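You operate a simulated robot arm through the tools that you are given. There is no shell and no other tool. Be economical: measure what you need, move in short steps, check, and stop when the job is done.

You are at the controls of a simulated two-armed robot. One attempt, no reset.

Task
Put the yellow cap from the top of the timber bench on the blue clip tag. Take the brass union and leave it on the low shelf of the tool bench. Put the coupling from the gauge end of the timber bench on top of the orange gauge. Put one of the gap gauges from the top of the timber bench on the top of the steel rack. Put the steel cap on the steel plate away on the top of the timber bench. Put the orange tag from the top of the assembly table on the shelf under the cleaning table and the blue tag on the top of the blue stand. Pull the length stop open. Do these in any order. Set down upright: brass union, coupling, gap gauge. The length stop goes toward x +0.0, y +1.0, z +0.0 (a direction in the base frame).
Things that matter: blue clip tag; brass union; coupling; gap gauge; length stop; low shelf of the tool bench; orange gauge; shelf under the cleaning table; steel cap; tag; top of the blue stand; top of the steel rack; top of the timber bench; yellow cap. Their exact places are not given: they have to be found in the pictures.

The check looks at the end state, three seconds after you hand in, the way a careful person would. Anything else that was tipped, shoved, dropped, spilled or broken makes it a failure. A push-on lid holds only when it is set on centred and level and pressed home; a screw cap is set on level and turned clockwise until tight.

Robot
Two 7-joint arms with two-finger parallel grippers on one trunk, on a base that drives. Base frame: it is fixed to the floor where the robot stands at the start and does not move with it; the origin is under the middle of the robot, x ahead of it, y to its left, z up. Lengths are in cm, angles in rad, forces in N, time in s.
The left shoulder is at the start at [6, 18.9, 125.5], the right one opposite. With the tool pointing down near the work surface each hand reaches from about 10 to 64 cm from the robot's upright axis, wherever it stands, measured 20 degrees to its own side. Places, roughly: blue clip tag [100, 0, 100]; brass union (5x4x7 cm) [90, -10, 100]; coupling [100, 25, 100]; gap gauge [50, 50, 100]; length stop [100, -60, 100]; low shelf of the tool bench [-60, -450, 40]; orange gauge [100, 25, 100]; shelf under the cleaning table [-190, -450, 30]; steel cap [0, -425, 100]; tag [25, -425, 100]; top of the blue stand (24x66 cm) [324, -130, 92]; top of the steel rack [310, 130, 90]; top of the timber bench [80, -20, 90]; yellow cap [50, 0, 100]. Payload 3.43 kg a hand.
Tool frame (each hand has its own): the origin (TCP) lies between the finger pads and is the grasp point; the fingertips stand 3 cm ahead of it; z points along the fingers, y is the line along which they close. Largest opening 9.4 cm; finger width 2.8, thickness 1; the body of the gripper, 5 by 9.6 cm, starts 5.5 cm behind the TCP.
Orientation is told as [roll, pitch, yaw] about the base's x, y, z axes, in that order, counted from this pose: with the fingers straight down and closing along the base's y, the tool's x points along the base's -x, its y along +y and its z along -z.

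Tools
- The arms move only by the tool move_arm. It takes "left_motion", "right_motion" or both (then of equal length, played together; a hand with none holds still); each is one flat list of numbers, 6 for each row, row after row: the shift along the tool's x, y, z in units of 100 mm (1.0 is 100 mm), then the turn, a rotation vector about the tool's x, y, z in units of 45 degrees (1.0 is 45 degrees). In form: [tx, ty, tz, ax, ay, az, tx, ty, tz, ax, ay, az, ...]. A call has 1 to 20 rows; each row is the pose to reach, as a shift and turn from the pose commanded when the call began, along the tool's axes at that moment. "left_jaw" and "right_jaw" are, for a hand that has rows, the finger opening in cm, from 0 to 9.4, set as the call begins (left out, the last holds). A call with a number of a shift or a turn outside -1 to 1 is refused whole. Rows are played at 5 a second. More than 5 cm and 0.15 rad between two rows, or a gripper value outside its range, and nothing of the call is played. A pose out of reach is approached as far as the arm can. The call stops where the force on the tool passes 40 N (or 10 N more than at its start, if that is more) or the arm is blocked; 0.2 s more then pass. The fingers move at their own pace (about 15.3 cm/s each) and stop on an object; they squeeze with about 42 N. The grip force told is the motor's: it shows also when the fingers shut on nothing. Time passes only in rows, and 0.2 s behind the last, so rows that repeat a pose let the fingers close. It gives the time, the measured TCP pose, the force on the tool (base axes), the opening and the grip force at its end, in the units of the frame above (readings bear some noise), with the torque about the TCP (base axes, N m) and any sound that the robot's microphone picked up.
- Cameras (640 x 400 px; columns grow to the right, rows downward): "scene" is now at [1.01, 3.57, 180.52]; the picture's right is [0.45, -0.89, 0.00], its down [-0.68, -0.35, -0.65] and it looks along [0.58, 0.29, -0.76] (base axes); focal length 256 px, centre (320, 200). "left" rides on the left gripper at [7.6, -1.4, -10.3] in its tool frame; the picture's right is [0.18, 0.98, 0.00], its down [-0.75, 0.14, -0.64] and it looks along [-0.63, 0.12, 0.77] (tool axes); focal length 243 px, centre (320, 200). "right" rides on the right gripper at [7.6, 1.4, -10.3] in its tool frame; the picture's right is [-0.18, 0.98, 0.00], its down [-0.75, -0.14, -0.64] and it looks along [-0.63, -0.12, 0.77] (tool axes); focal length 243 px, centre (320, 200).
- get_image(camera): a new picture of that camera. It takes no simulated time.
- slide_trunk(by): slides the trunk up (or, below 0, down) by that many cm; the arms and the scene camera ride with it, the base frame stays. It gives what a move gives, with no picture.
- drive_base(legs): drives the robot by 1 to 6 legs, each [ahead, left, turn to the left] in cm, cm and rad, along the robot's own axes; the way and the turn of a leg run together, so that a leg with both is an arc; at most 150 cm and 3.142 rad a leg. The arms and the cameras ride along, it lands a little off, and it stops where it bumps. It gives what a move gives.
- pan_tilt(pan, tilt): turns the head with the scene camera to pan (to the left, within 1.501 rad either way) and tilt (down, from -0.506 to 1.204), counted from straight ahead of the robot. It gives what a move gives.
- measure_at(camera, pixels): there is no depth. For up to 12 entries [column, row, z] of the newest picture of that camera ("zoom" is the newest enlarged one), the place [x, y] in the base frame at which the ray of that pixel passes the height z, good to about 0.2 cm. It takes no simulated time.
- enlarge(camera, box): a new picture of the part [left, top, right, bottom] of that camera's present view, enlarged. It takes no simulated time.
- job_done(): hands the job in; it is judged then, once.

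Work in short steps. Measure before you move; look again where a grasp or a placing could have gone wrong, and mend it. You have 145 turns and 178 pictures in all, those below and enlarged ones among them. Open the grippers and draw the arms clear of the work before you hand the job in, unless the task says otherwise; then end with one line.

The tools are called after "Emit:" by a JSON object that holds its "name" and its "arguments". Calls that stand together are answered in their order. move_arm: Moves the arms, as the interface text tells. Its arguments: {"type":"object","properties":{"left_motion":{"type":"array","items":{"type":"number"}},"left_jaw":{"type":"number"},"right_motion":{"type":"array","items":{"type":"number"}},"right_jaw":{"type":"number"}},"required":[]} The other tools are called the same way: slide_trunk (by) slides the trunk up or down; drive_base (legs) drives the base; pan_tilt (pan, tilt) turns the head that bears the scene camera; get_image (camera) takes a picture; measure_at (camera, pixels) gives the place at which the rays of pixels pass given heights; enlarge (camera, box) takes an enlarged picture of a part of a camera's view; job_done () hands the job in.

At the start:

```text
time: 0.0
left_tcp_pos: [44.35, 34.3, 124.42]
left_tcp_rot: [0.0, 0.002, 0.001]
left_contact_force: [-0.3, 0.1, 0.4]
left_ft_torque: [-0.02, 0.02, 0.01]
left_width: 9.4
left_finger_force: 0.1
right_tcp_pos: [28.06, -4.94, 133.31]
right_tcp_rot: [0.0, 0.001, 0.001]
right_contact_force: [-0.8, 0.1, -0.4]
right_ft_torque: [-0.02, -0.01, 0.01]
right_width: 9.4
right_finger_force: 0.1
trunk travel left (down, up): [-92.8, 6.2]
robot x, y, heading: [-0.06, -0.09, -0.004]
head pan, tilt: [0.471, 0.867]
```

scene: 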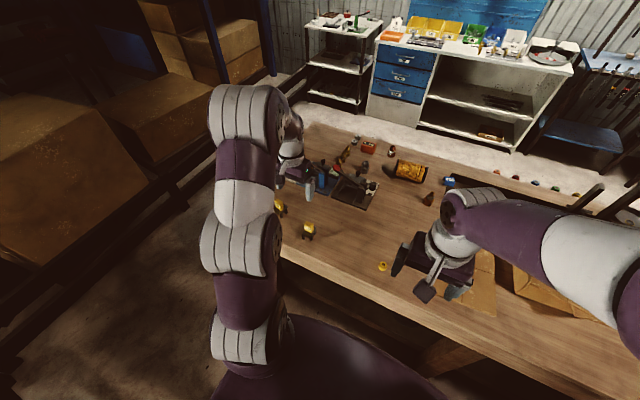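
right: 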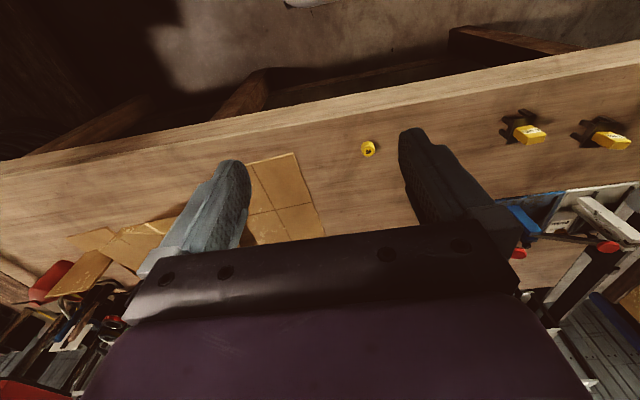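
left: 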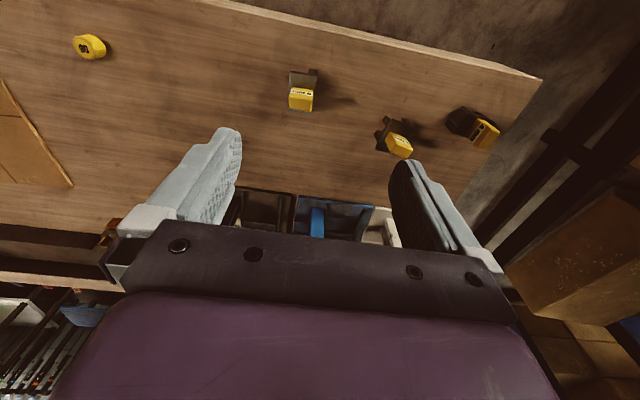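

The bench is partly hidden by the arms. I enlarge the scene view to find the things on the bench.

Emit:
{"name": "enlarge", "arguments": {"camera": "scene", "box": [260, 120, 460, 280]}}

Emit:
{"name": "enlarge", "arguments": {"camera": "scene", "box": [280, 0, 640, 200]}}

```text
2.50 times, centred on (360, 200) of scene
```

zoom: 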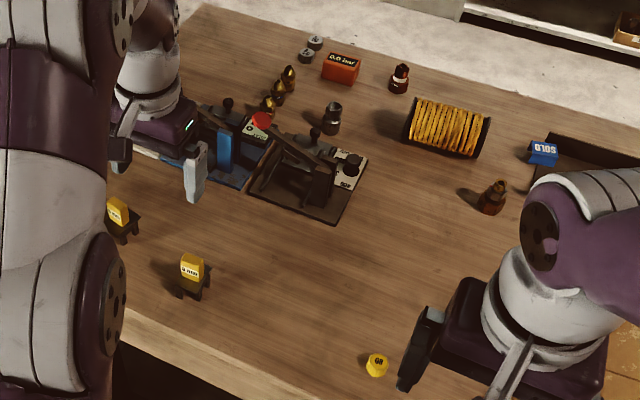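

```text
1.78 times, centred on (460, 100) of scene
```

zoom: 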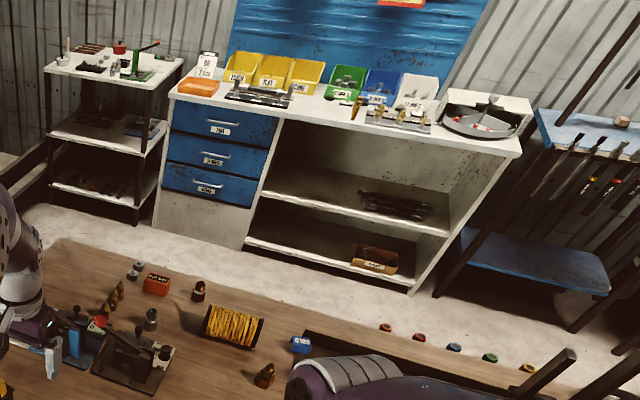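

I turn the head to see the right part of the bench.

Emit:
{"name": "pan_tilt", "arguments": {"pan": -0.5, "tilt": 0.85}}

Emit:
{"name": "get_image", "arguments": {"camera": "scene"}}

```text
time: 1.2
left_tcp_pos: [44.26, 34.2, 124.52]
left_tcp_rot: [0.0, 0.001, 0.0]
left_contact_force: [1.2, -0.2, 0.8]
left_ft_torque: [0.01, -0.01, -0.02]
left_width: 9.38
left_finger_force: 0.0
right_tcp_pos: [28.18, -5.13, 133.35]
right_tcp_rot: [-0.001, 0.001, 0.001]
right_contact_force: [-0.3, -0.6, 0.3]
right_ft_torque: [0.01, 0.01, 0.02]
right_width: 9.38
right_finger_force: 0.0
trunk travel left (down, up): [-92.8, 6.2]
robot x, y, heading: [0.03, 0.01, -0.004]
head pan, tilt: [-0.499, 0.85]
```

```text
172 pictures are left
```

scene: 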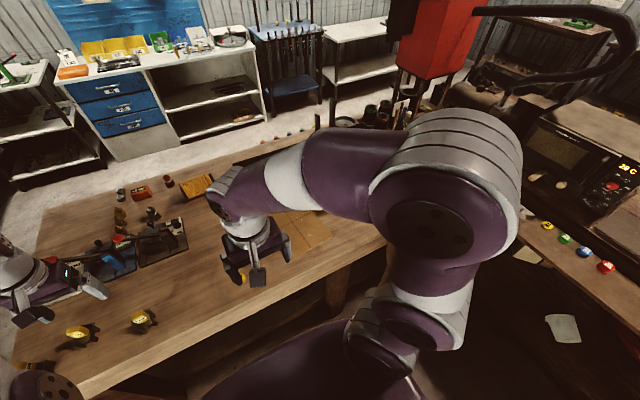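

The right arm hides the bench's right part. I draw it aside and look again.

Emit:
{"name": "move_arm", "arguments": {"right_motion": [0, -0.5, 0, 0, 0, 0, 0, -1, 0, 0, 0, 0]}}

Emit:
{"name": "move_arm", "arguments": {"right_motion": [0, -0.5, 0, 0, 0, 0, 0, -1, 0, 0, 0, 0]}}

Emit:
{"name": "move_arm", "arguments": {"right_motion": [0, -0.5, 0, 0, 0, 0, 0, -1, 0, 0, 0, 0]}}

Emit:
{"name": "pan_tilt", "arguments": {"pan": 0.0, "tilt": 0.8}}

Emit:
{"name": "get_image", "arguments": {"camera": "scene"}}

Emit:
{"name": "enlarge", "arguments": {"camera": "scene", "box": [150, 130, 470, 330]}}

```text
time: 1.9
left_tcp_pos: [44.36, 33.99, 124.56]
left_tcp_rot: [0.002, -0.001, 0.001]
left_contact_force: [0.2, -0.2, 1.0]
left_ft_torque: [-0.05, 0.0, -0.03]
left_width: 9.39
left_finger_force: 0.1
right_tcp_pos: [28.04, -15.56, 133.2]
right_tcp_rot: [0.003, 0.001, 0.001]
right_contact_force: [0.2, -0.4, -0.5]
right_ft_torque: [0.01, 0.0, -0.01]
right_width: 9.43
right_finger_force: 0.0
trunk travel left (down, up): [-92.8, 6.2]
robot x, y, heading: [-0.12, 0.23, 0.003]
head pan, tilt: [-0.499, 0.85]
```

```text
time: 2.5
left_tcp_pos: [44.27, 33.99, 124.67]
left_tcp_rot: [0.001, 0.001, 0.0]
left_contact_force: [-0.1, -0.4, 0.1]
left_ft_torque: [0.0, 0.0, -0.04]
left_width: 9.41
left_finger_force: 0.1
right_tcp_pos: [27.87, -25.49, 133.3]
right_tcp_rot: [0.001, 0.0, 0.001]
right_contact_force: [0.4, 0.1, 0.4]
right_ft_torque: [0.02, 0.01, 0.01]
right_width: 9.4
right_finger_force: 0.0
trunk travel left (down, up): [-92.8, 6.2]
robot x, y, heading: [0.11, -0.05, -0.0]
head pan, tilt: [-0.499, 0.85]
```

```text
time: 3.0
left_tcp_pos: [44.56, 33.87, 124.59]
left_tcp_rot: [0.003, 0.0, 0.0]
left_contact_force: [0.2, -0.1, 0.4]
left_ft_torque: [0.02, -0.02, 0.0]
left_width: 9.39
left_finger_force: 0.2
right_tcp_pos: [28.07, -35.4, 133.34]
right_tcp_rot: [0.005, 0.002, 0.003]
right_contact_force: [-0.5, 0.7, -0.6]
right_ft_torque: [0.02, 0.0, 0.01]
right_width: 9.4
right_finger_force: 0.0
trunk travel left (down, up): [-92.8, 6.2]
robot x, y, heading: [0.35, -0.28, -0.001]
head pan, tilt: [-0.499, 0.85]
```

```text
time: 4.0
left_tcp_pos: [44.4, 34.19, 124.5]
left_tcp_rot: [0.0, 0.0, 0.0]
left_contact_force: [1.4, -0.2, -0.4]
left_ft_torque: [0.01, -0.03, 0.01]
left_width: 9.39
left_finger_force: 0.1
right_tcp_pos: [27.93, -34.96, 133.45]
right_tcp_rot: [0.0, -0.001, -0.001]
right_contact_force: [0.9, 0.0, 0.1]
right_ft_torque: [-0.01, 0.01, -0.01]
right_width: 9.4
right_finger_force: 0.0
trunk travel left (down, up): [-92.8, 6.2]
robot x, y, heading: [-0.19, 0.04, -0.007]
head pan, tilt: [0.0, 0.799]
```

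```text
171 pictures are left
```

scene: 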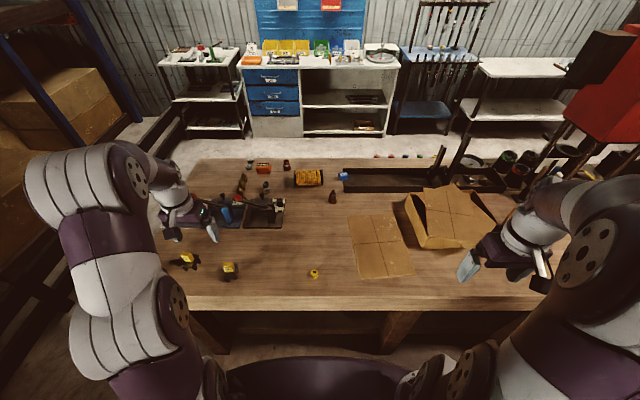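

```text
2.00 times, centred on (310, 230) of scene
```

zoom: 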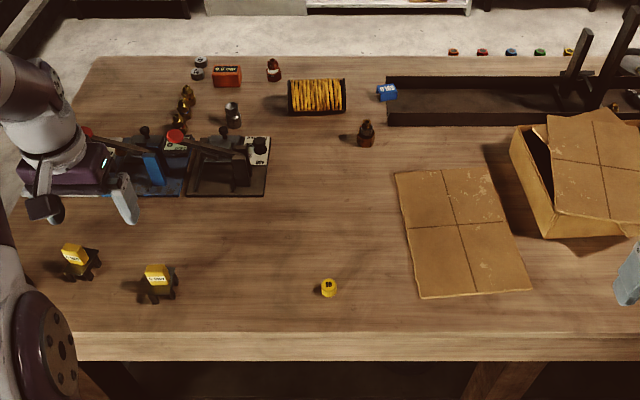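

Now closer views of the far rows of items and of the length stop.

Emit:
{"name": "enlarge", "arguments": {"camera": "scene", "box": [220, 145, 360, 232]}}

Emit:
{"name": "enlarge", "arguments": {"camera": "scene", "box": [330, 130, 530, 255]}}

```text
4.57 times, centred on (290, 188) of scene
```

zoom: 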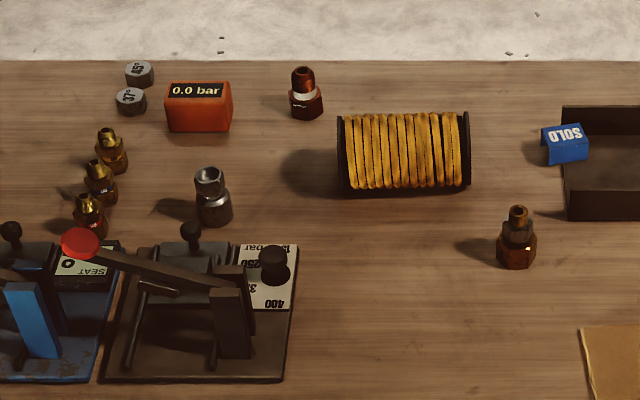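

```text
3.20 times, centred on (430, 192) of scene
```

zoom: 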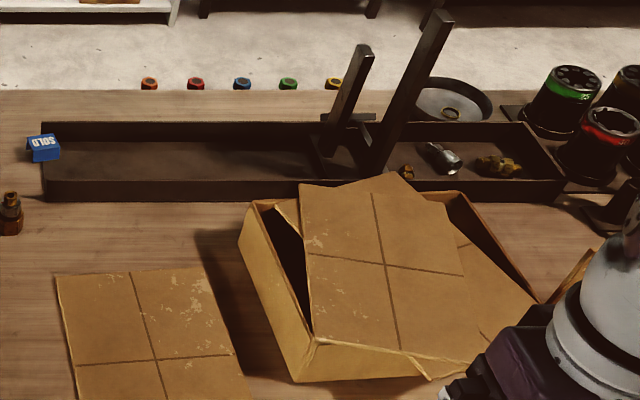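

I measure the bench height by comparing the yellow cap in the scene (314,273) and left picture (90,47), and get rough places of the items.

Emit:
{"name": "measure_at", "arguments": {"camera": "left", "pixels": [[90, 47, 86], [90, 47, 90], [90, 47, 94], [300, 98, 90], [398, 145, 90]]}}

Emit:
{"name": "get_image", "arguments": {"camera": "scene"}}

Emit:
{"name": "measure_at", "arguments": {"camera": "scene", "pixels": [[314, 273, 86], [314, 273, 90], [314, 273, 94], [333, 203, 90], [265, 194, 90], [286, 169, 90], [264, 173, 90], [343, 176, 93], [230, 270, 94], [188, 261, 94], [430, 170, 95]]}}

```text
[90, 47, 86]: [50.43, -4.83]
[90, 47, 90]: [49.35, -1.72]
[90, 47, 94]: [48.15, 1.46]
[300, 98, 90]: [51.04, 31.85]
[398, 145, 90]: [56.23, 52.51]
```

```text
167 pictures are left
```

scene: 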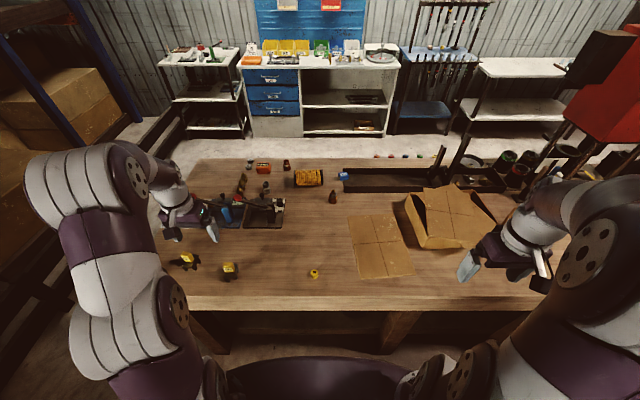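

```text
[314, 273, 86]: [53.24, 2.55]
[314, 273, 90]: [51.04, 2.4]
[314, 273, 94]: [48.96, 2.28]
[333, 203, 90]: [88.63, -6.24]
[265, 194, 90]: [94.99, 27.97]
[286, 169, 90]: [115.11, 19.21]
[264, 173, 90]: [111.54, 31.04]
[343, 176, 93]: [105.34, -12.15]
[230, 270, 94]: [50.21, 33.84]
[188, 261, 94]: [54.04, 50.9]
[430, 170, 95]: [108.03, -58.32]
```

Bench top seems near z 93. I enlarge the gap gauges and cap from the left camera and scene.

Emit:
{"name": "enlarge", "arguments": {"camera": "left", "box": [240, 40, 540, 180]}}

Emit:
{"name": "enlarge", "arguments": {"camera": "scene", "box": [170, 240, 250, 290]}}

```text
2.13 times, centred on (390, 110) of left
```

zoom: 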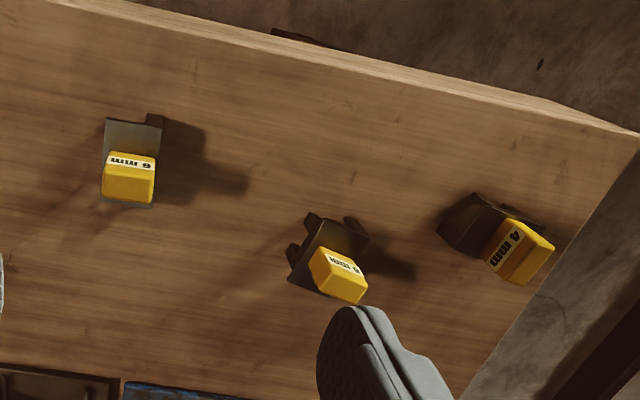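

```text
8.00 times, centred on (210, 265) of scene
```

zoom: 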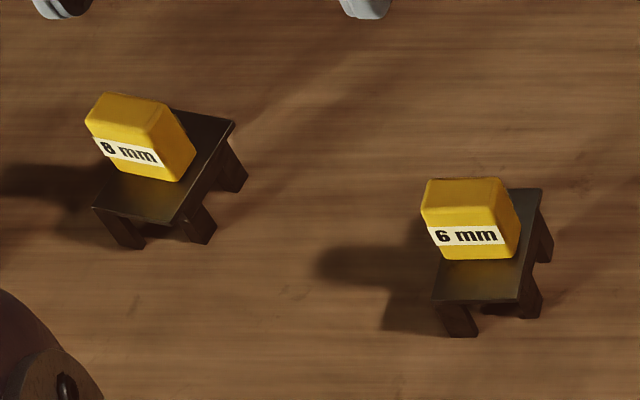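

I triangulate the 6 mm gauge: text centre at left (300.8,92.2) and scene (228.75,269.5), top centre left (300,102), scene (228.4,264.1).

Emit:
{"name": "measure_at", "arguments": {"camera": "left", "pixels": [[300.8, 92.2, 96], [300.8, 92.2, 99], [300.8, 92.2, 102], [300, 102, 98], [300, 102, 101], [300, 102, 104]]}}

Emit:
{"name": "measure_at", "arguments": {"camera": "scene", "pixels": [[228.75, 269.5, 96], [228.75, 269.5, 99], [228.75, 269.5, 102], [228.4, 264.1, 98], [228.4, 264.1, 101], [228.4, 264.1, 104], [312.5, 311, 92], [312.5, 299, 94]]}}

```text
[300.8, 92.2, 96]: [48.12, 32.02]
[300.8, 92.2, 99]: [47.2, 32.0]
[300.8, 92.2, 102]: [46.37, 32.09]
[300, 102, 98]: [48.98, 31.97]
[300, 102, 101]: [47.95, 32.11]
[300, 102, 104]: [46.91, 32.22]
```

```text
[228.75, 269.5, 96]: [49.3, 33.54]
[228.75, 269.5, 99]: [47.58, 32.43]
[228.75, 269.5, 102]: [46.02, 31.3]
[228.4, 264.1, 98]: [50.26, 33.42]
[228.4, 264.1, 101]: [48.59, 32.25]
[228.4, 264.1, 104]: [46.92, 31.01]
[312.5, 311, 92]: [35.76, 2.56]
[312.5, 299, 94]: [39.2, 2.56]
```

Block is near (48.3, 32.1), top about z 102. I move the left hand above it, down to z≈112, and the right hand above the yellow cap at (48.3, 2.3) in parallel calls, then look.

Emit:
{"name": "move_arm", "arguments": {"left_motion": [-0.2, -0.1, 0.4, 0, 0, 0, -0.4, -0.2, 0.8, 0, 0, 0, -0.4, -0.2, 1.0, 0, 0, 0], "right_motion": [-0.4, 0.4, 0, 0, 0, 0, -0.8, 0.8, 0, 0, 0, 0, -1, 1, 0, 0, 0, 0]}}

Emit:
{"name": "move_arm", "arguments": {"right_motion": [-0.3, 0.4, 0, 0, 0, 0, -0.6, 0.8, 0, 0, 0, 0, -1, 1, 0, 0, 0, 0]}}

Emit:
{"name": "move_arm", "arguments": {"right_motion": [0, 0.4, 0.3, 0, 0, 0, 0, 0.8, 0.6, 0, 0, 0, 0, 1, 1, 0, 0, 0]}}

Emit:
{"name": "get_image", "arguments": {"camera": "left"}}

Emit:
{"name": "get_image", "arguments": {"camera": "right"}}

```text
refused: row 1 steps farther than a row can; nothing moved
```

```text
time: 4.8
left_tcp_pos: [44.53, 34.05, 124.46]
left_tcp_rot: [0.001, 0.002, 0.002]
left_contact_force: [-0.2, -1.2, -0.4]
left_ft_torque: [-0.05, 0.03, 0.01]
left_width: 9.41
left_finger_force: 0.1
right_tcp_pos: [38.32, -25.16, 133.21]
right_tcp_rot: [0.0, 0.003, -0.001]
right_contact_force: [0.2, -0.2, -1.2]
right_ft_torque: [0.02, 0.06, 0.0]
right_width: 9.38
right_finger_force: 0.1
trunk travel left (down, up): [-92.8, 6.2]
robot x, y, heading: [-0.25, -0.22, 0.008]
head pan, tilt: [0.0, 0.799]
```

```text
time: 5.6
left_tcp_pos: [44.47, 34.14, 124.52]
left_tcp_rot: [0.001, 0.0, 0.001]
left_contact_force: [0.5, -0.2, -0.4]
left_ft_torque: [0.01, -0.01, -0.03]
left_width: 9.41
left_finger_force: 0.1
right_tcp_pos: [38.14, -15.03, 123.4]
right_tcp_rot: [0.0, -0.002, -0.001]
right_contact_force: [0.3, -0.5, -0.1]
right_ft_torque: [0.0, 0.02, 0.01]
right_width: 9.4
right_finger_force: 0.0
trunk travel left (down, up): [-92.8, 6.2]
robot x, y, heading: [-0.26, 0.11, 0.0]
head pan, tilt: [0.0, 0.799]
```

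```text
164 pictures are left
```

left: 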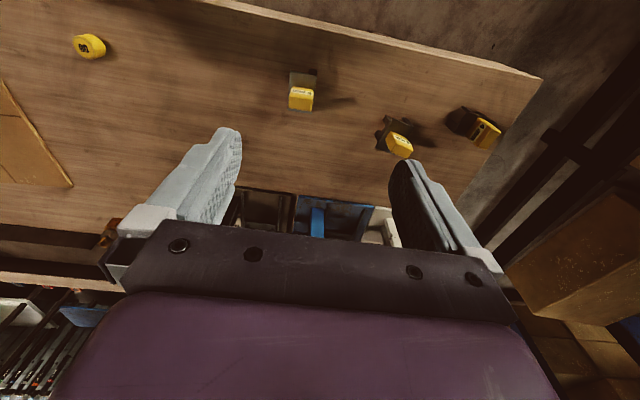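

```text
163 pictures are left
```

right: 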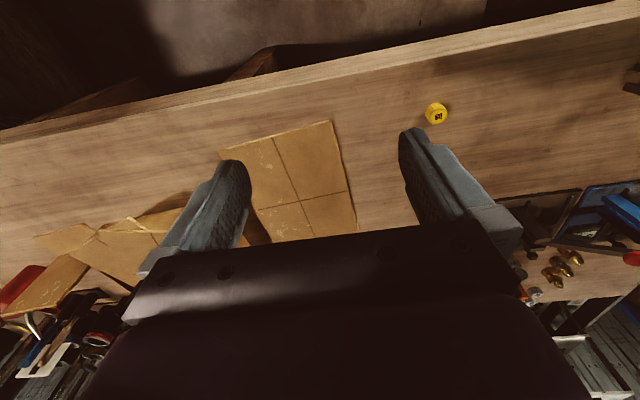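

Rows must be ≤5 cm. I redo the moves with finer rows.

Emit:
{"name": "move_arm", "arguments": {"left_motion": [-0.1, -0.05, 0.25, 0, 0, 0, -0.2, -0.1, 0.5, 0, 0, 0, -0.3, -0.15, 0.75, 0, 0, 0, -0.4, -0.2, 1.0, 0, 0, 0], "right_motion": [-0.25, 0.25, 0.1, 0, 0, 0, -0.5, 0.5, 0.2, 0, 0, 0, -0.75, 0.75, 0.3, 0, 0, 0, -1, 1, 0.4, 0, 0, 0]}}

Emit:
{"name": "move_arm", "arguments": {"right_motion": [0, 0.24, 0.3, 0, 0, 0, 0, 0.48, 0.6, 0, 0, 0, 0, 0.73, 0.8, 0, 0, 0]}}

Emit:
{"name": "get_image", "arguments": {"camera": "left"}}

Emit:
{"name": "get_image", "arguments": {"camera": "right"}}

```text
time: 6.6
left_tcp_pos: [48.48, 32.44, 114.49]
left_tcp_rot: [0.0, 0.002, 0.002]
left_contact_force: [-0.4, 0.3, -0.5]
left_ft_torque: [0.0, 0.01, -0.02]
left_width: 9.43
left_finger_force: 0.1
right_tcp_pos: [48.11, -4.98, 119.16]
right_tcp_rot: [0.001, 0.002, 0.0]
right_contact_force: [0.2, 0.0, 0.8]
right_ft_torque: [-0.01, 0.01, 0.0]
right_width: 9.41
right_finger_force: 0.1
trunk travel left (down, up): [-92.8, 6.2]
robot x, y, heading: [0.13, -0.24, -0.003]
head pan, tilt: [0.0, 0.799]
```

```text
time: 7.4
left_tcp_pos: [48.16, 32.32, 114.64]
left_tcp_rot: [0.001, 0.001, 0.002]
left_contact_force: [0.0, 0.9, -0.4]
left_ft_torque: [0.03, 0.01, 0.05]
left_width: 9.4
left_finger_force: 0.2
right_tcp_pos: [48.04, 2.23, 111.02]
right_tcp_rot: [-0.001, 0.0, 0.001]
right_contact_force: [-0.8, 0.5, -0.1]
right_ft_torque: [-0.02, 0.01, 0.0]
right_width: 9.4
right_finger_force: 0.1
trunk travel left (down, up): [-92.8, 6.2]
robot x, y, heading: [0.11, 0.04, -0.001]
head pan, tilt: [0.0, 0.799]
```

```text
162 pictures are left
```

left: 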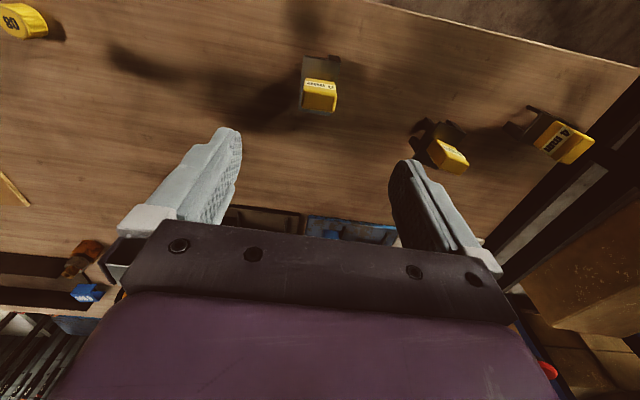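

```text
161 pictures are left
```

right: 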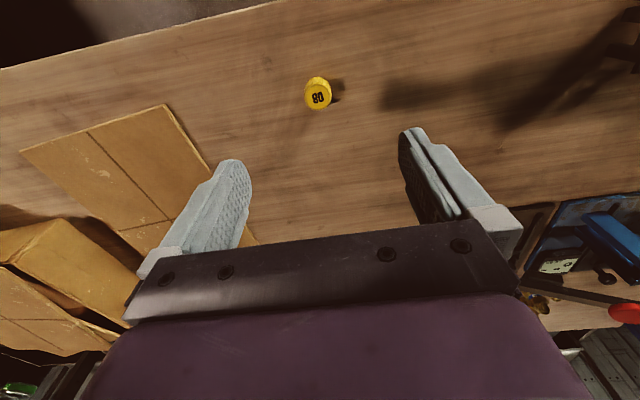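

I measure the block in the left picture (top ~ (319,103), text ~(320,86)), and the cap (317,97) in the right one.

Emit:
{"name": "enlarge", "arguments": {"camera": "left", "box": [280, 40, 360, 130]}}

Emit:
{"name": "enlarge", "arguments": {"camera": "right", "box": [280, 50, 360, 130]}}

Emit:
{"name": "measure_at", "arguments": {"camera": "left", "pixels": [[302, 92, 102], [337, 97, 102], [319, 103, 102], [320, 92, 102], [319, 112, 98], [303, 108, 98], [302, 57, 97], [327, 60, 97]]}}

Emit:
{"name": "measure_at", "arguments": {"camera": "right", "pixels": [[318, 97, 96], [318, 97, 94], [331, 93, 95], [306, 93, 95], [318, 77, 94], [318, 110, 96]]}}

```text
4.44 times, centred on (320, 85) of left
```

zoom: 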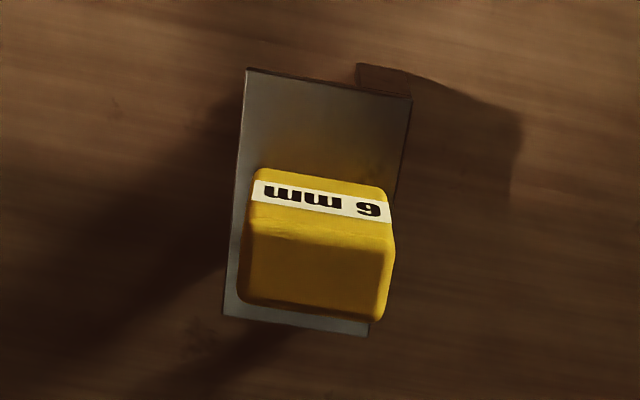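

```text
5.00 times, centred on (320, 90) of right
```

zoom: 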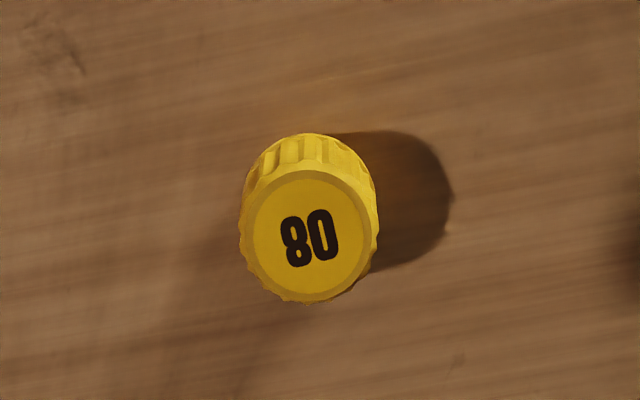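

```text
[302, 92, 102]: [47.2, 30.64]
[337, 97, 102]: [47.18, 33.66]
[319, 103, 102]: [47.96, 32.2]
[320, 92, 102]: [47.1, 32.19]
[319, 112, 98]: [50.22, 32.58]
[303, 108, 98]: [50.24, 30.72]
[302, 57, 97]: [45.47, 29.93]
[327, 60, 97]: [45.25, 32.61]
```

```text
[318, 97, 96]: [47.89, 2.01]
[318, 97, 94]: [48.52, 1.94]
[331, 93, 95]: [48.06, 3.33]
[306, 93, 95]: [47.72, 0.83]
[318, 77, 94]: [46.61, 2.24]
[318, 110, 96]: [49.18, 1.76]
```

Both are well aligned (block ≈(47.8,32.2), cap ≈(48,2.0)). I lower both 10 cm with the right jaw narrowed and look.

Emit:
{"name": "move_arm", "arguments": {"left_motion": [0.02, -0.01, 0.4, 0, 0, 0, 0.03, -0.01, 0.8, 0, 0, 0, 0.03, -0.01, 1.0, 0, 0, 0], "right_motion": [0, -0.02, 0.4, 0, 0, 0, 0, -0.02, 0.8, 0, 0, 0, 0, -0.02, 1.0, 0, 0, 0], "right_jaw": 6}}

Emit:
{"name": "get_image", "arguments": {"camera": "left"}}

Emit:
{"name": "get_image", "arguments": {"camera": "right"}}

```text
time: 8.2
left_tcp_pos: [47.79, 32.08, 104.57]
left_tcp_rot: [-0.001, 0.0, -0.001]
left_contact_force: [-0.3, -0.1, 0.1]
left_ft_torque: [0.01, 0.02, -0.01]
left_width: 9.4
left_finger_force: 0.1
right_tcp_pos: [48.07, 1.96, 101.38]
right_tcp_rot: [0.001, 0.001, -0.002]
right_contact_force: [-0.3, -0.3, 0.0]
right_ft_torque: [0.0, -0.03, 0.03]
right_width: 6.0
right_finger_force: 0.1
trunk travel left (down, up): [-92.8, 6.2]
robot x, y, heading: [0.4, 0.21, -0.001]
head pan, tilt: [0.0, 0.799]
```

```text
158 pictures are left
```

left: 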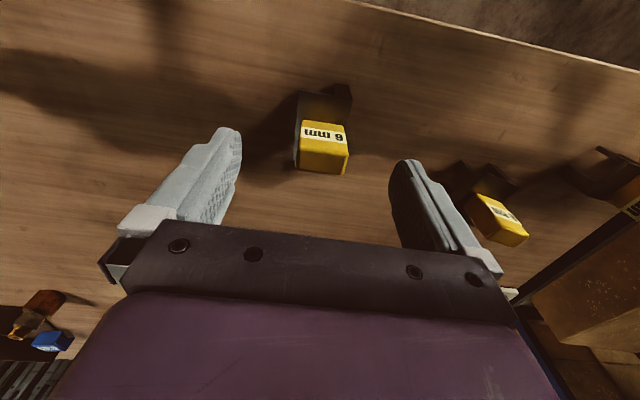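

```text
157 pictures are left
```

right: 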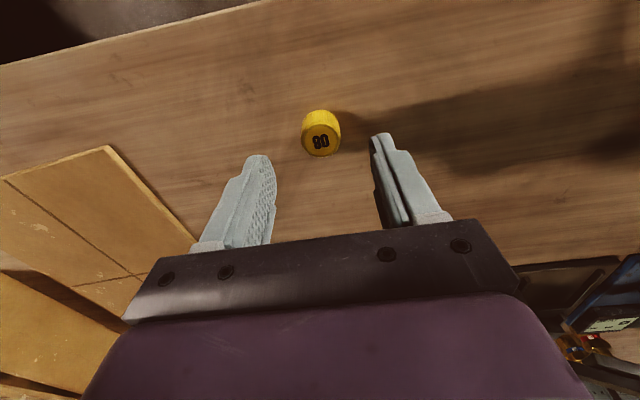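

I triangulate heights against the earlier pictures: cap top now (321,141), block top now ~(323,157).

Emit:
{"name": "measure_at", "arguments": {"camera": "left", "pixels": [[323, 157, 100], [323, 157, 101], [323, 157, 102], [323, 157, 103], [323, 138, 101], [323, 174, 101], [300, 168, 97], [310, 92, 97]]}}

Emit:
{"name": "measure_at", "arguments": {"camera": "right", "pixels": [[321, 141, 93], [321, 141, 94], [321, 141, 95], [321, 141, 96], [320, 110, 93], [320, 110, 92]]}}

```text
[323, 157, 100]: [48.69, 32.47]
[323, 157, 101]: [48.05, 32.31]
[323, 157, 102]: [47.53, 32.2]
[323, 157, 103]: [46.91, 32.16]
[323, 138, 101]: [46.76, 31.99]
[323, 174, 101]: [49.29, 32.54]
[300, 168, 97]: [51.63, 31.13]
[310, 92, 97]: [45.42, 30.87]
```

```text
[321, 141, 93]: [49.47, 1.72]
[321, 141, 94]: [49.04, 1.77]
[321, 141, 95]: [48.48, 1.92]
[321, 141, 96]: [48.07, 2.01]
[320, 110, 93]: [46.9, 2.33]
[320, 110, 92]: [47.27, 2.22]
```

I lower left to z≈101.0 and right to z≈97.0, then close both.

Emit:
{"name": "move_arm", "arguments": {"left_motion": [0, 0.02, 0.2, 0, 0, 0, 0, 0.02, 0.36, 0, 0, 0], "right_motion": [0, 0, 0.2, 0, 0, 0, 0, 0, 0.43, 0, 0, 0]}}

Emit:
{"name": "move_arm", "arguments": {"left_motion": [0, 0, 0, 0, 0, 0, 0, 0, 0, 0, 0, 0, 0, 0, 0, 0, 0, 0], "right_motion": [0, 0, 0, 0, 0, 0, 0, 0, 0, 0, 0, 0, 0, 0, 0, 0, 0, 0], "left_jaw": 0, "right_jaw": 0}}

Emit:
{"name": "get_image", "arguments": {"camera": "left"}}

Emit:
{"name": "get_image", "arguments": {"camera": "right"}}

```text
time: 8.8
left_tcp_pos: [47.92, 32.26, 100.86]
left_tcp_rot: [0.0, -0.002, 0.0]
left_contact_force: [0.2, -0.9, 0.8]
left_ft_torque: [0.03, 0.01, 0.02]
left_width: 9.41
left_finger_force: 0.2
right_tcp_pos: [48.28, 2.21, 97.12]
right_tcp_rot: [0.0, 0.001, 0.0]
right_contact_force: [0.1, 0.1, 0.0]
right_ft_torque: [0.01, -0.01, 0.03]
right_width: 5.99
right_finger_force: 0.0
trunk travel left (down, up): [-92.8, 6.2]
robot x, y, heading: [0.13, -0.04, -0.003]
head pan, tilt: [0.0, 0.799]
```

```text
time: 9.6
left_tcp_pos: [47.79, 32.37, 100.91]
left_tcp_rot: [0.0, 0.001, 0.001]
left_contact_force: [-0.1, -0.4, 1.1]
left_ft_torque: [-0.06, 0.03, -0.01]
left_width: 3.14
left_finger_force: 42.5
right_tcp_pos: [48.09, 2.22, 97.02]
right_tcp_rot: [-0.002, 0.002, 0.0]
right_contact_force: [0.4, -0.7, 0.0]
right_ft_torque: [0.0, -0.03, 0.0]
right_width: 2.89
right_finger_force: 41.8
trunk travel left (down, up): [-92.8, 6.2]
robot x, y, heading: [0.35, -0.21, 0.001]
head pan, tilt: [0.0, 0.799]
```

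```text
156 pictures are left
```

left: 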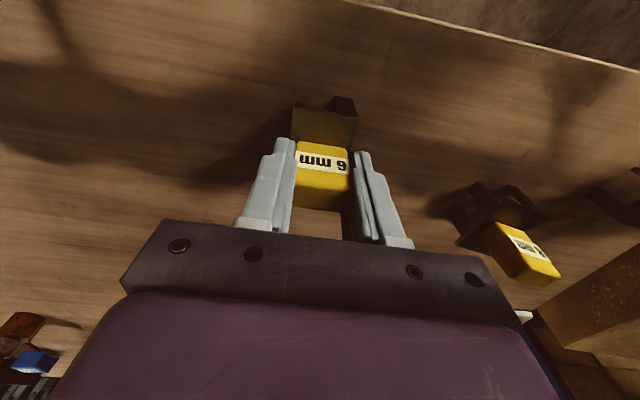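

```text
155 pictures are left
```

right: 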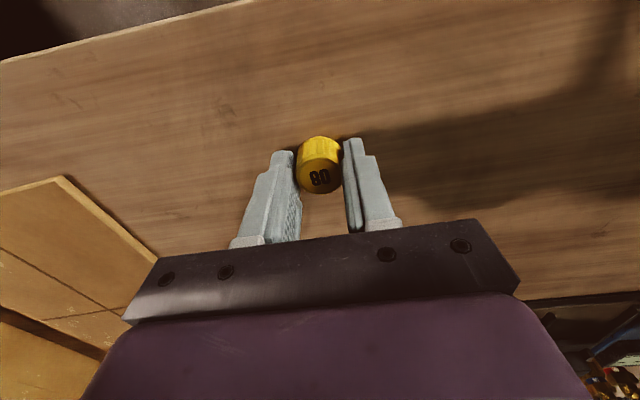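

Both grips hold (3.1 and 2.9 cm). I lift both straight up 10 cm, and then look round the room.

Emit:
{"name": "move_arm", "arguments": {"left_motion": [0, 0, -0.3, 0, 0, 0, 0, 0, -0.65, 0, 0, 0, 0, 0, -1, 0, 0, 0], "right_motion": [0, 0, -0.3, 0, 0, 0, 0, 0, -0.65, 0, 0, 0, 0, 0, -1, 0, 0, 0]}}

Emit:
{"name": "move_arm", "arguments": {"left_motion": [0.2, 0, -0.4, 0, 0, 0, 0.4, 0, -0.8, 0, 0, 0, 0.6, 0, -1, 0, 0, 0], "right_motion": [0.2, 0, -0.4, 0, 0, 0, 0.4, 0, -0.8, 0, 0, 0, 0.6, 0, -1, 0, 0, 0]}}

Emit:
{"name": "pan_tilt", "arguments": {"pan": -0.9, "tilt": 0.6}}

Emit:
{"name": "get_image", "arguments": {"camera": "scene"}}

Emit:
{"name": "pan_tilt", "arguments": {"pan": 0.8, "tilt": 0.6}}

Emit:
{"name": "get_image", "arguments": {"camera": "scene"}}

```text
time: 10.4
left_tcp_pos: [48.04, 32.11, 110.78]
left_tcp_rot: [0.0, 0.001, 0.001]
left_contact_force: [0.7, -0.6, -0.2]
left_ft_torque: [0.0, -0.03, 0.0]
left_width: 3.12
left_finger_force: 41.9
right_tcp_pos: [47.89, 2.28, 107.39]
right_tcp_rot: [0.0, 0.0, 0.002]
right_contact_force: [-0.3, 0.1, 0.7]
right_ft_torque: [0.03, 0.01, 0.01]
right_width: 2.89
right_finger_force: 42.3
trunk travel left (down, up): [-92.8, 6.2]
robot x, y, heading: [0.18, -0.0, -0.001]
head pan, tilt: [0.0, 0.799]
```

```text
time: 11.2
left_tcp_pos: [41.97, 32.42, 120.91]
left_tcp_rot: [0.0, -0.001, 0.0]
left_contact_force: [0.6, 0.3, -1.2]
left_ft_torque: [-0.02, -0.01, -0.01]
left_width: 3.11
left_finger_force: 41.8
right_tcp_pos: [41.88, 2.26, 117.2]
right_tcp_rot: [0.001, 0.0, -0.001]
right_contact_force: [0.6, 0.2, 0.3]
right_ft_torque: [-0.02, 0.01, 0.01]
right_width: 2.88
right_finger_force: 41.8
trunk travel left (down, up): [-92.8, 6.2]
robot x, y, heading: [0.17, -0.28, -0.001]
head pan, tilt: [0.0, 0.799]
```

```text
time: 12.4
left_tcp_pos: [42.09, 32.42, 120.89]
left_tcp_rot: [-0.002, 0.001, 0.0]
left_contact_force: [-0.2, -0.1, 0.3]
left_ft_torque: [0.02, -0.04, 0.02]
left_width: 3.13
left_finger_force: 42.1
right_tcp_pos: [41.87, 2.25, 117.12]
right_tcp_rot: [-0.001, 0.0, 0.001]
right_contact_force: [-0.6, 0.0, 0.6]
right_ft_torque: [-0.04, -0.03, 0.0]
right_width: 2.9
right_finger_force: 41.6
trunk travel left (down, up): [-92.8, 6.2]
robot x, y, heading: [-0.03, 0.02, -0.002]
head pan, tilt: [-0.901, 0.6]
```

```text
154 pictures are left
```

scene: 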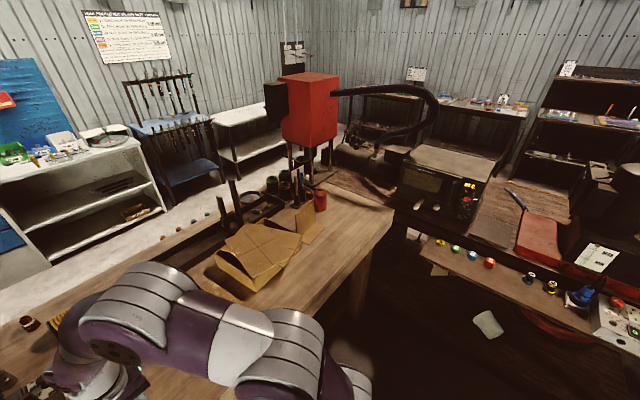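

```text
time: 14.1
left_tcp_pos: [42.03, 32.4, 120.9]
left_tcp_rot: [0.0, 0.001, 0.001]
left_contact_force: [-0.2, 0.5, -0.3]
left_ft_torque: [0.02, 0.02, -0.01]
left_width: 3.12
left_finger_force: 41.9
right_tcp_pos: [41.95, 2.16, 117.09]
right_tcp_rot: [0.0, 0.001, -0.001]
right_contact_force: [0.7, 0.1, -0.2]
right_ft_torque: [-0.02, -0.01, -0.02]
right_width: 2.89
right_finger_force: 42.3
trunk travel left (down, up): [-92.8, 6.2]
robot x, y, heading: [-0.23, -0.3, -0.002]
head pan, tilt: [0.799, 0.6]
```

```text
153 pictures are left
```

scene: 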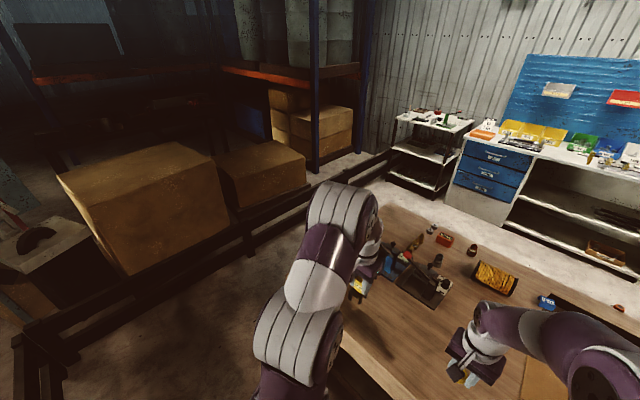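

I measure the free ways: rail near (200,300)/(320,210) at left, bench left corner (380,205); then the right side needs another view.

Emit:
{"name": "measure_at", "arguments": {"camera": "scene", "pixels": [[380, 207, 93], [180, 300, 20], [320, 210, 20], [250, 255, 20], [385, 180, 10], [412, 186, 10], [448, 200, 10], [520, 235, 10], [620, 300, 2]]}}

Emit:
{"name": "pan_tilt", "arguments": {"pan": -0.9, "tilt": 0.6}}

Emit:
{"name": "get_image", "arguments": {"camera": "scene"}}

Emit:
{"name": "measure_at", "arguments": {"camera": "scene", "pixels": [[393, 210, 93], [200, 203, 2], [222, 160, 5], [165, 205, 2], [255, 170, 5], [420, 232, 5], [345, 305, 93], [430, 275, 80], [300, 160, 5]]}}

```text
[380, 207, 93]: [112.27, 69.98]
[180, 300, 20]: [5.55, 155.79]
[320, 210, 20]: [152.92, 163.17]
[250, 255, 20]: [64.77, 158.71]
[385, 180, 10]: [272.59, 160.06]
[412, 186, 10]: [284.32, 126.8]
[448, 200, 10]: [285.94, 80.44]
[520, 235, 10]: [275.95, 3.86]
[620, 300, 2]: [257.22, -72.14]
```

```text
time: 15.8
left_tcp_pos: [42.1, 32.45, 120.92]
left_tcp_rot: [-0.001, 0.0, 0.0]
left_contact_force: [0.5, 0.5, -1.3]
left_ft_torque: [-0.02, 0.0, -0.03]
left_width: 3.13
left_finger_force: 42.1
right_tcp_pos: [42.02, 2.26, 117.19]
right_tcp_rot: [0.001, 0.0, 0.001]
right_contact_force: [-0.7, -0.1, -0.1]
right_ft_torque: [0.0, -0.03, 0.0]
right_width: 2.88
right_finger_force: 42.5
trunk travel left (down, up): [-92.8, 6.2]
robot x, y, heading: [0.23, -0.17, -0.002]
head pan, tilt: [-0.901, 0.6]
```

```text
152 pictures are left
```

scene: 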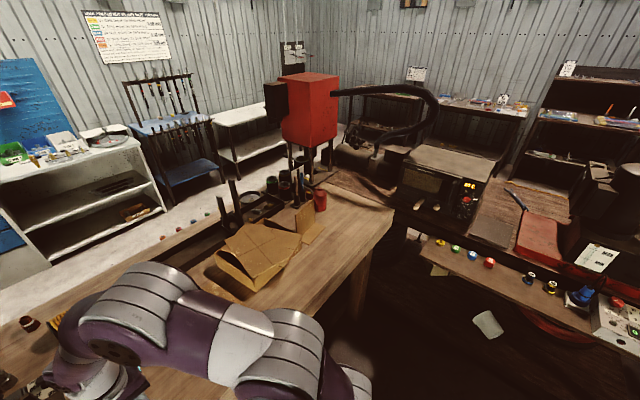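

```text
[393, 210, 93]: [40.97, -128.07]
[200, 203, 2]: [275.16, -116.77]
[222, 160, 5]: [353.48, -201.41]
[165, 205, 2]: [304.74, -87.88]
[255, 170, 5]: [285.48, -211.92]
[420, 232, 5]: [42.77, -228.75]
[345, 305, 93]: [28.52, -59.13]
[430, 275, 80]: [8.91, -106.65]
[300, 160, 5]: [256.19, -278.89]
```

The left passage is about 85 cm wide (bench end y≈70, rail y≈155). I drive left and round toward the steel rack, to set the gap gauge down first.

Emit:
{"name": "drive_base", "arguments": {"legs": [[-5, 112, 0], [125, 0, 0], [90, 0, 0]]}}

Emit:
{"name": "pan_tilt", "arguments": {"pan": 0.1, "tilt": 0.75}}

Emit:
{"name": "get_image", "arguments": {"camera": "scene"}}

Emit:
{"name": "get_image", "arguments": {"camera": "left"}}

```text
time: 31.9
left_tcp_pos: [249.6, 148.96, 121.0]
left_tcp_rot: [0.001, -0.001, -0.012]
left_contact_force: [-0.2, -0.3, -0.5]
left_ft_torque: [0.02, 0.03, -0.01]
left_width: 3.15
left_finger_force: 42.1
right_tcp_pos: [249.32, 118.7, 117.17]
right_tcp_rot: [-0.001, 0.0, -0.01]
right_contact_force: [-0.3, -1.0, 0.3]
right_ft_torque: [0.03, 0.01, -0.02]
right_width: 2.84
right_finger_force: 42.0
trunk travel left (down, up): [-92.8, 6.2]
robot x, y, heading: [207.43, 116.56, -0.007]
head pan, tilt: [-0.901, 0.6]
```

```text
time: 33.2
left_tcp_pos: [249.71, 148.9, 120.86]
left_tcp_rot: [0.0, 0.0, -0.012]
left_contact_force: [0.1, 1.0, 0.2]
left_ft_torque: [0.01, -0.01, -0.01]
left_width: 3.13
left_finger_force: 42.2
right_tcp_pos: [249.37, 118.68, 117.23]
right_tcp_rot: [0.002, 0.0, -0.011]
right_contact_force: [-0.4, -0.2, 0.4]
right_ft_torque: [0.01, 0.01, 0.0]
right_width: 2.82
right_finger_force: 42.3
trunk travel left (down, up): [-92.8, 6.2]
robot x, y, heading: [207.18, 116.94, -0.006]
head pan, tilt: [0.099, 0.75]
```

```text
151 pictures are left
```

scene: 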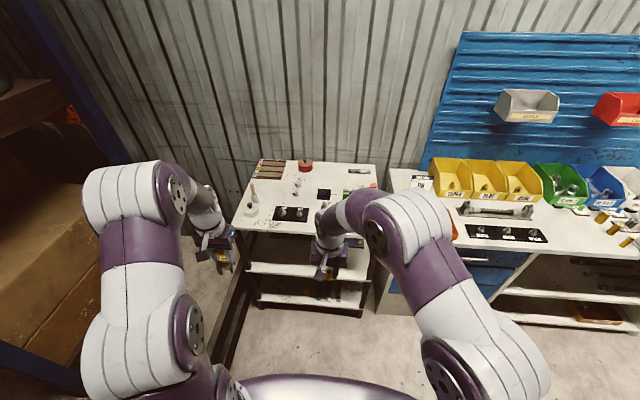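

```text
150 pictures are left
```

left: 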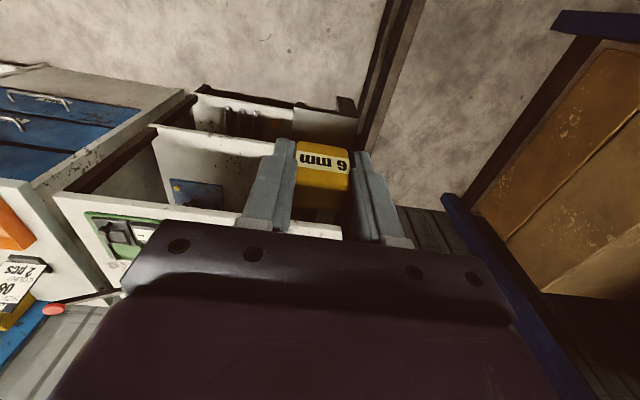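

I enlarge the rack top to find a free spot.

Emit:
{"name": "enlarge", "arguments": {"camera": "scene", "box": [220, 145, 400, 255]}}

Emit:
{"name": "measure_at", "arguments": {"camera": "scene", "pixels": [[232, 228, 90], [318, 236, 90], [262, 162, 90], [372, 165, 90], [272, 190, 90], [310, 192, 90], [252, 215, 90], [345, 180, 90], [330, 205, 90]]}}

```text
3.56 times, centred on (310, 200) of scene
```

zoom: 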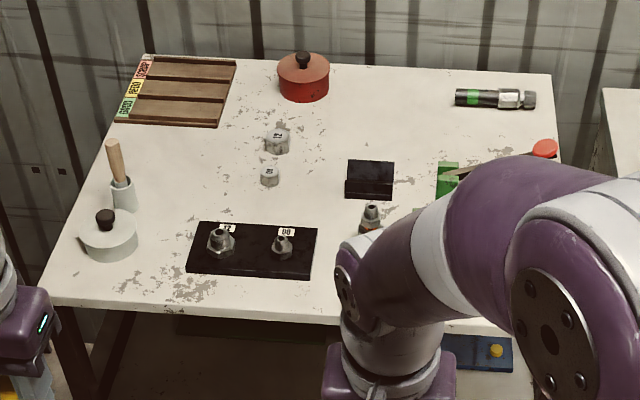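

```text
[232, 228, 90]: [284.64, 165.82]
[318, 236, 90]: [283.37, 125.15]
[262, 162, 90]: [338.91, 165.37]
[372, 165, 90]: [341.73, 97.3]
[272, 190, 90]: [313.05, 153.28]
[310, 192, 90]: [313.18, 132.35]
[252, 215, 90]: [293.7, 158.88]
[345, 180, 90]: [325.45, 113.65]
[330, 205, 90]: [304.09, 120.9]
```

Free spot is about (309, 151) between the brush cup, hexes and black plate. I drive closer (40 cm ahead, 7 left).

Emit:
{"name": "drive_base", "arguments": {"legs": [[41, 7, 0.007]]}}

Emit:
{"name": "get_image", "arguments": {"camera": "scene"}}

Emit:
{"name": "get_image", "arguments": {"camera": "left"}}

```text
time: 35.8
left_tcp_pos: [290.76, 155.74, 120.92]
left_tcp_rot: [0.001, -0.004, -0.005]
left_contact_force: [0.9, 0.1, -0.7]
left_ft_torque: [-0.01, 0.0, 0.02]
left_width: 3.11
left_finger_force: 41.7
right_tcp_pos: [290.63, 125.48, 117.11]
right_tcp_rot: [0.0, 0.001, -0.003]
right_contact_force: [-0.3, 0.0, -0.6]
right_ft_torque: [0.02, -0.01, -0.01]
right_width: 2.81
right_finger_force: 42.0
trunk travel left (down, up): [-92.8, 6.2]
robot x, y, heading: [248.44, 123.67, -0.003]
head pan, tilt: [0.099, 0.75]
```

```text
148 pictures are left
```

scene: 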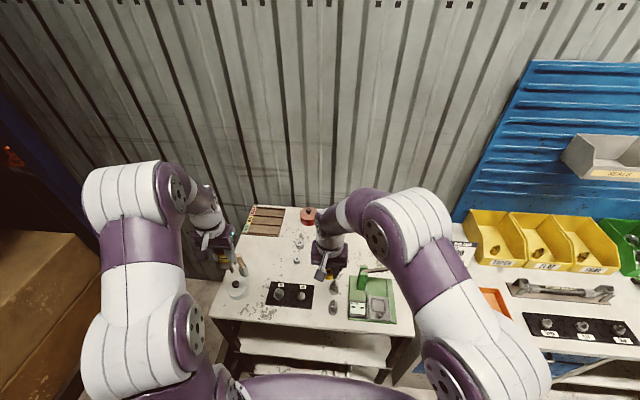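

```text
147 pictures are left
```

left: 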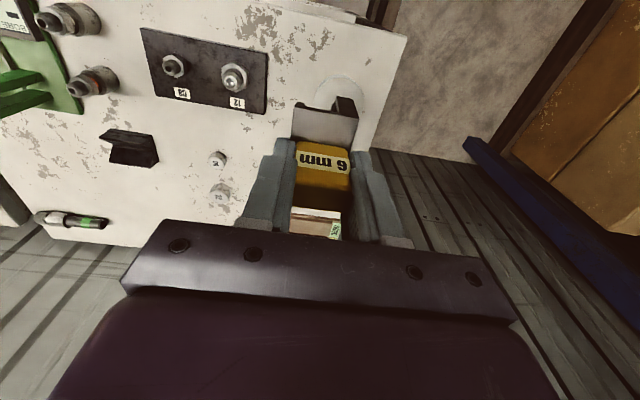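

I measure the obstacles around the spot: black plate corner (265,113), hexes (215,158),(219,195), brush in the scene.

Emit:
{"name": "measure_at", "arguments": {"camera": "left", "pixels": [[266, 112, 91], [268, 50, 91], [228, 158, 92], [230, 192, 92], [345, 215, 92], [292, 215, 92]]}}

Emit:
{"name": "enlarge", "arguments": {"camera": "scene", "box": [200, 200, 360, 320]}}

Emit:
{"name": "measure_at", "arguments": {"camera": "scene", "pixels": [[237, 290, 93], [245, 275, 93], [240, 258, 100], [300, 244, 92], [296, 261, 92], [272, 285, 91], [313, 288, 91]]}}

```text
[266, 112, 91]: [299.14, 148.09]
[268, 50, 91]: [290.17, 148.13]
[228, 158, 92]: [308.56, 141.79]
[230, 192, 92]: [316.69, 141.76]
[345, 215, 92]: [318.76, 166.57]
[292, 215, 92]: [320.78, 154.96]
```

```text
3.33 times, centred on (280, 260) of scene
```

zoom: 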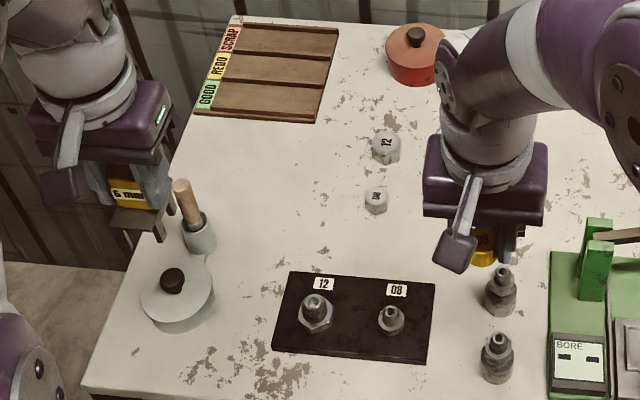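

```text
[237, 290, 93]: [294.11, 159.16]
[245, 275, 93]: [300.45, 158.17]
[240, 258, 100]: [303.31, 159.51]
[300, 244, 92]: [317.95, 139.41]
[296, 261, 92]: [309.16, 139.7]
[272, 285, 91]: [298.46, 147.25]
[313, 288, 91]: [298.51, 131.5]
```

Clear target (310,149.5). I move the left hand over it and down to z≈111 and check.

Emit:
{"name": "move_arm", "arguments": {"left_motion": [-0.4, -0.15, 0, 0, 0, 0, -0.8, -0.3, 0, 0, 0, 0, -0.96, -0.31, 0, 0, 0, 0]}}

Emit:
{"name": "move_arm", "arguments": {"left_motion": [-0.4, -0.15, 0, 0, 0, 0, -0.8, -0.3, 0, 0, 0, 0, -0.96, -0.31, 0.2, 0, 0, 0, -0.96, -0.31, 0.6, 0, 0, 0, -0.96, -0.31, 1.0, 0, 0, 0]}}

Emit:
{"name": "enlarge", "arguments": {"camera": "scene", "box": [200, 180, 360, 300]}}

Emit:
{"name": "get_image", "arguments": {"camera": "left"}}

```text
time: 36.6
left_tcp_pos: [300.47, 152.43, 120.81]
left_tcp_rot: [0.0, 0.001, -0.005]
left_contact_force: [0.0, 0.7, -0.6]
left_ft_torque: [-0.01, 0.0, -0.03]
left_width: 3.12
left_finger_force: 42.0
right_tcp_pos: [290.63, 125.56, 117.23]
right_tcp_rot: [0.001, -0.001, -0.003]
right_contact_force: [-0.5, -0.8, -1.5]
right_ft_torque: [-0.02, 0.0, -0.03]
right_width: 2.8
right_finger_force: 41.6
trunk travel left (down, up): [-92.8, 6.2]
robot x, y, heading: [249.14, 123.21, -0.008]
head pan, tilt: [0.099, 0.75]
```

```text
time: 37.8
left_tcp_pos: [309.42, 149.37, 111.65]
left_tcp_rot: [0.0, -0.001, -0.004]
left_contact_force: [0.9, -0.5, -0.5]
left_ft_torque: [0.03, -0.01, -0.02]
left_width: 3.13
left_finger_force: 42.3
left hand out of reach, approached as far as the arm can: row 2, 3, 4, 5
right_tcp_pos: [290.72, 125.56, 117.22]
right_tcp_rot: [-0.001, 0.0, -0.003]
right_contact_force: [0.0, -0.1, 0.7]
right_ft_torque: [-0.01, 0.0, -0.02]
right_width: 2.81
right_finger_force: 41.9
trunk travel left (down, up): [-92.8, 6.2]
robot x, y, heading: [248.75, 123.52, -0.003]
head pan, tilt: [0.099, 0.75]
```

```text
3.33 times, centred on (280, 240) of scene
```

zoom: 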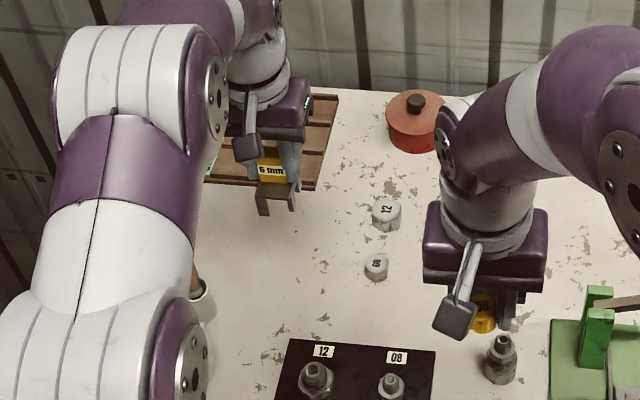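

```text
144 pictures are left
```

left: 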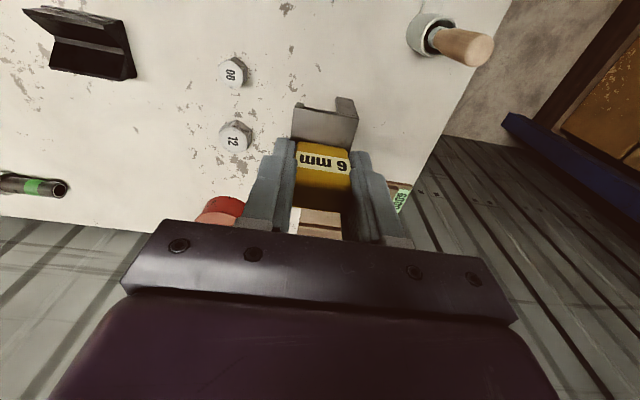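

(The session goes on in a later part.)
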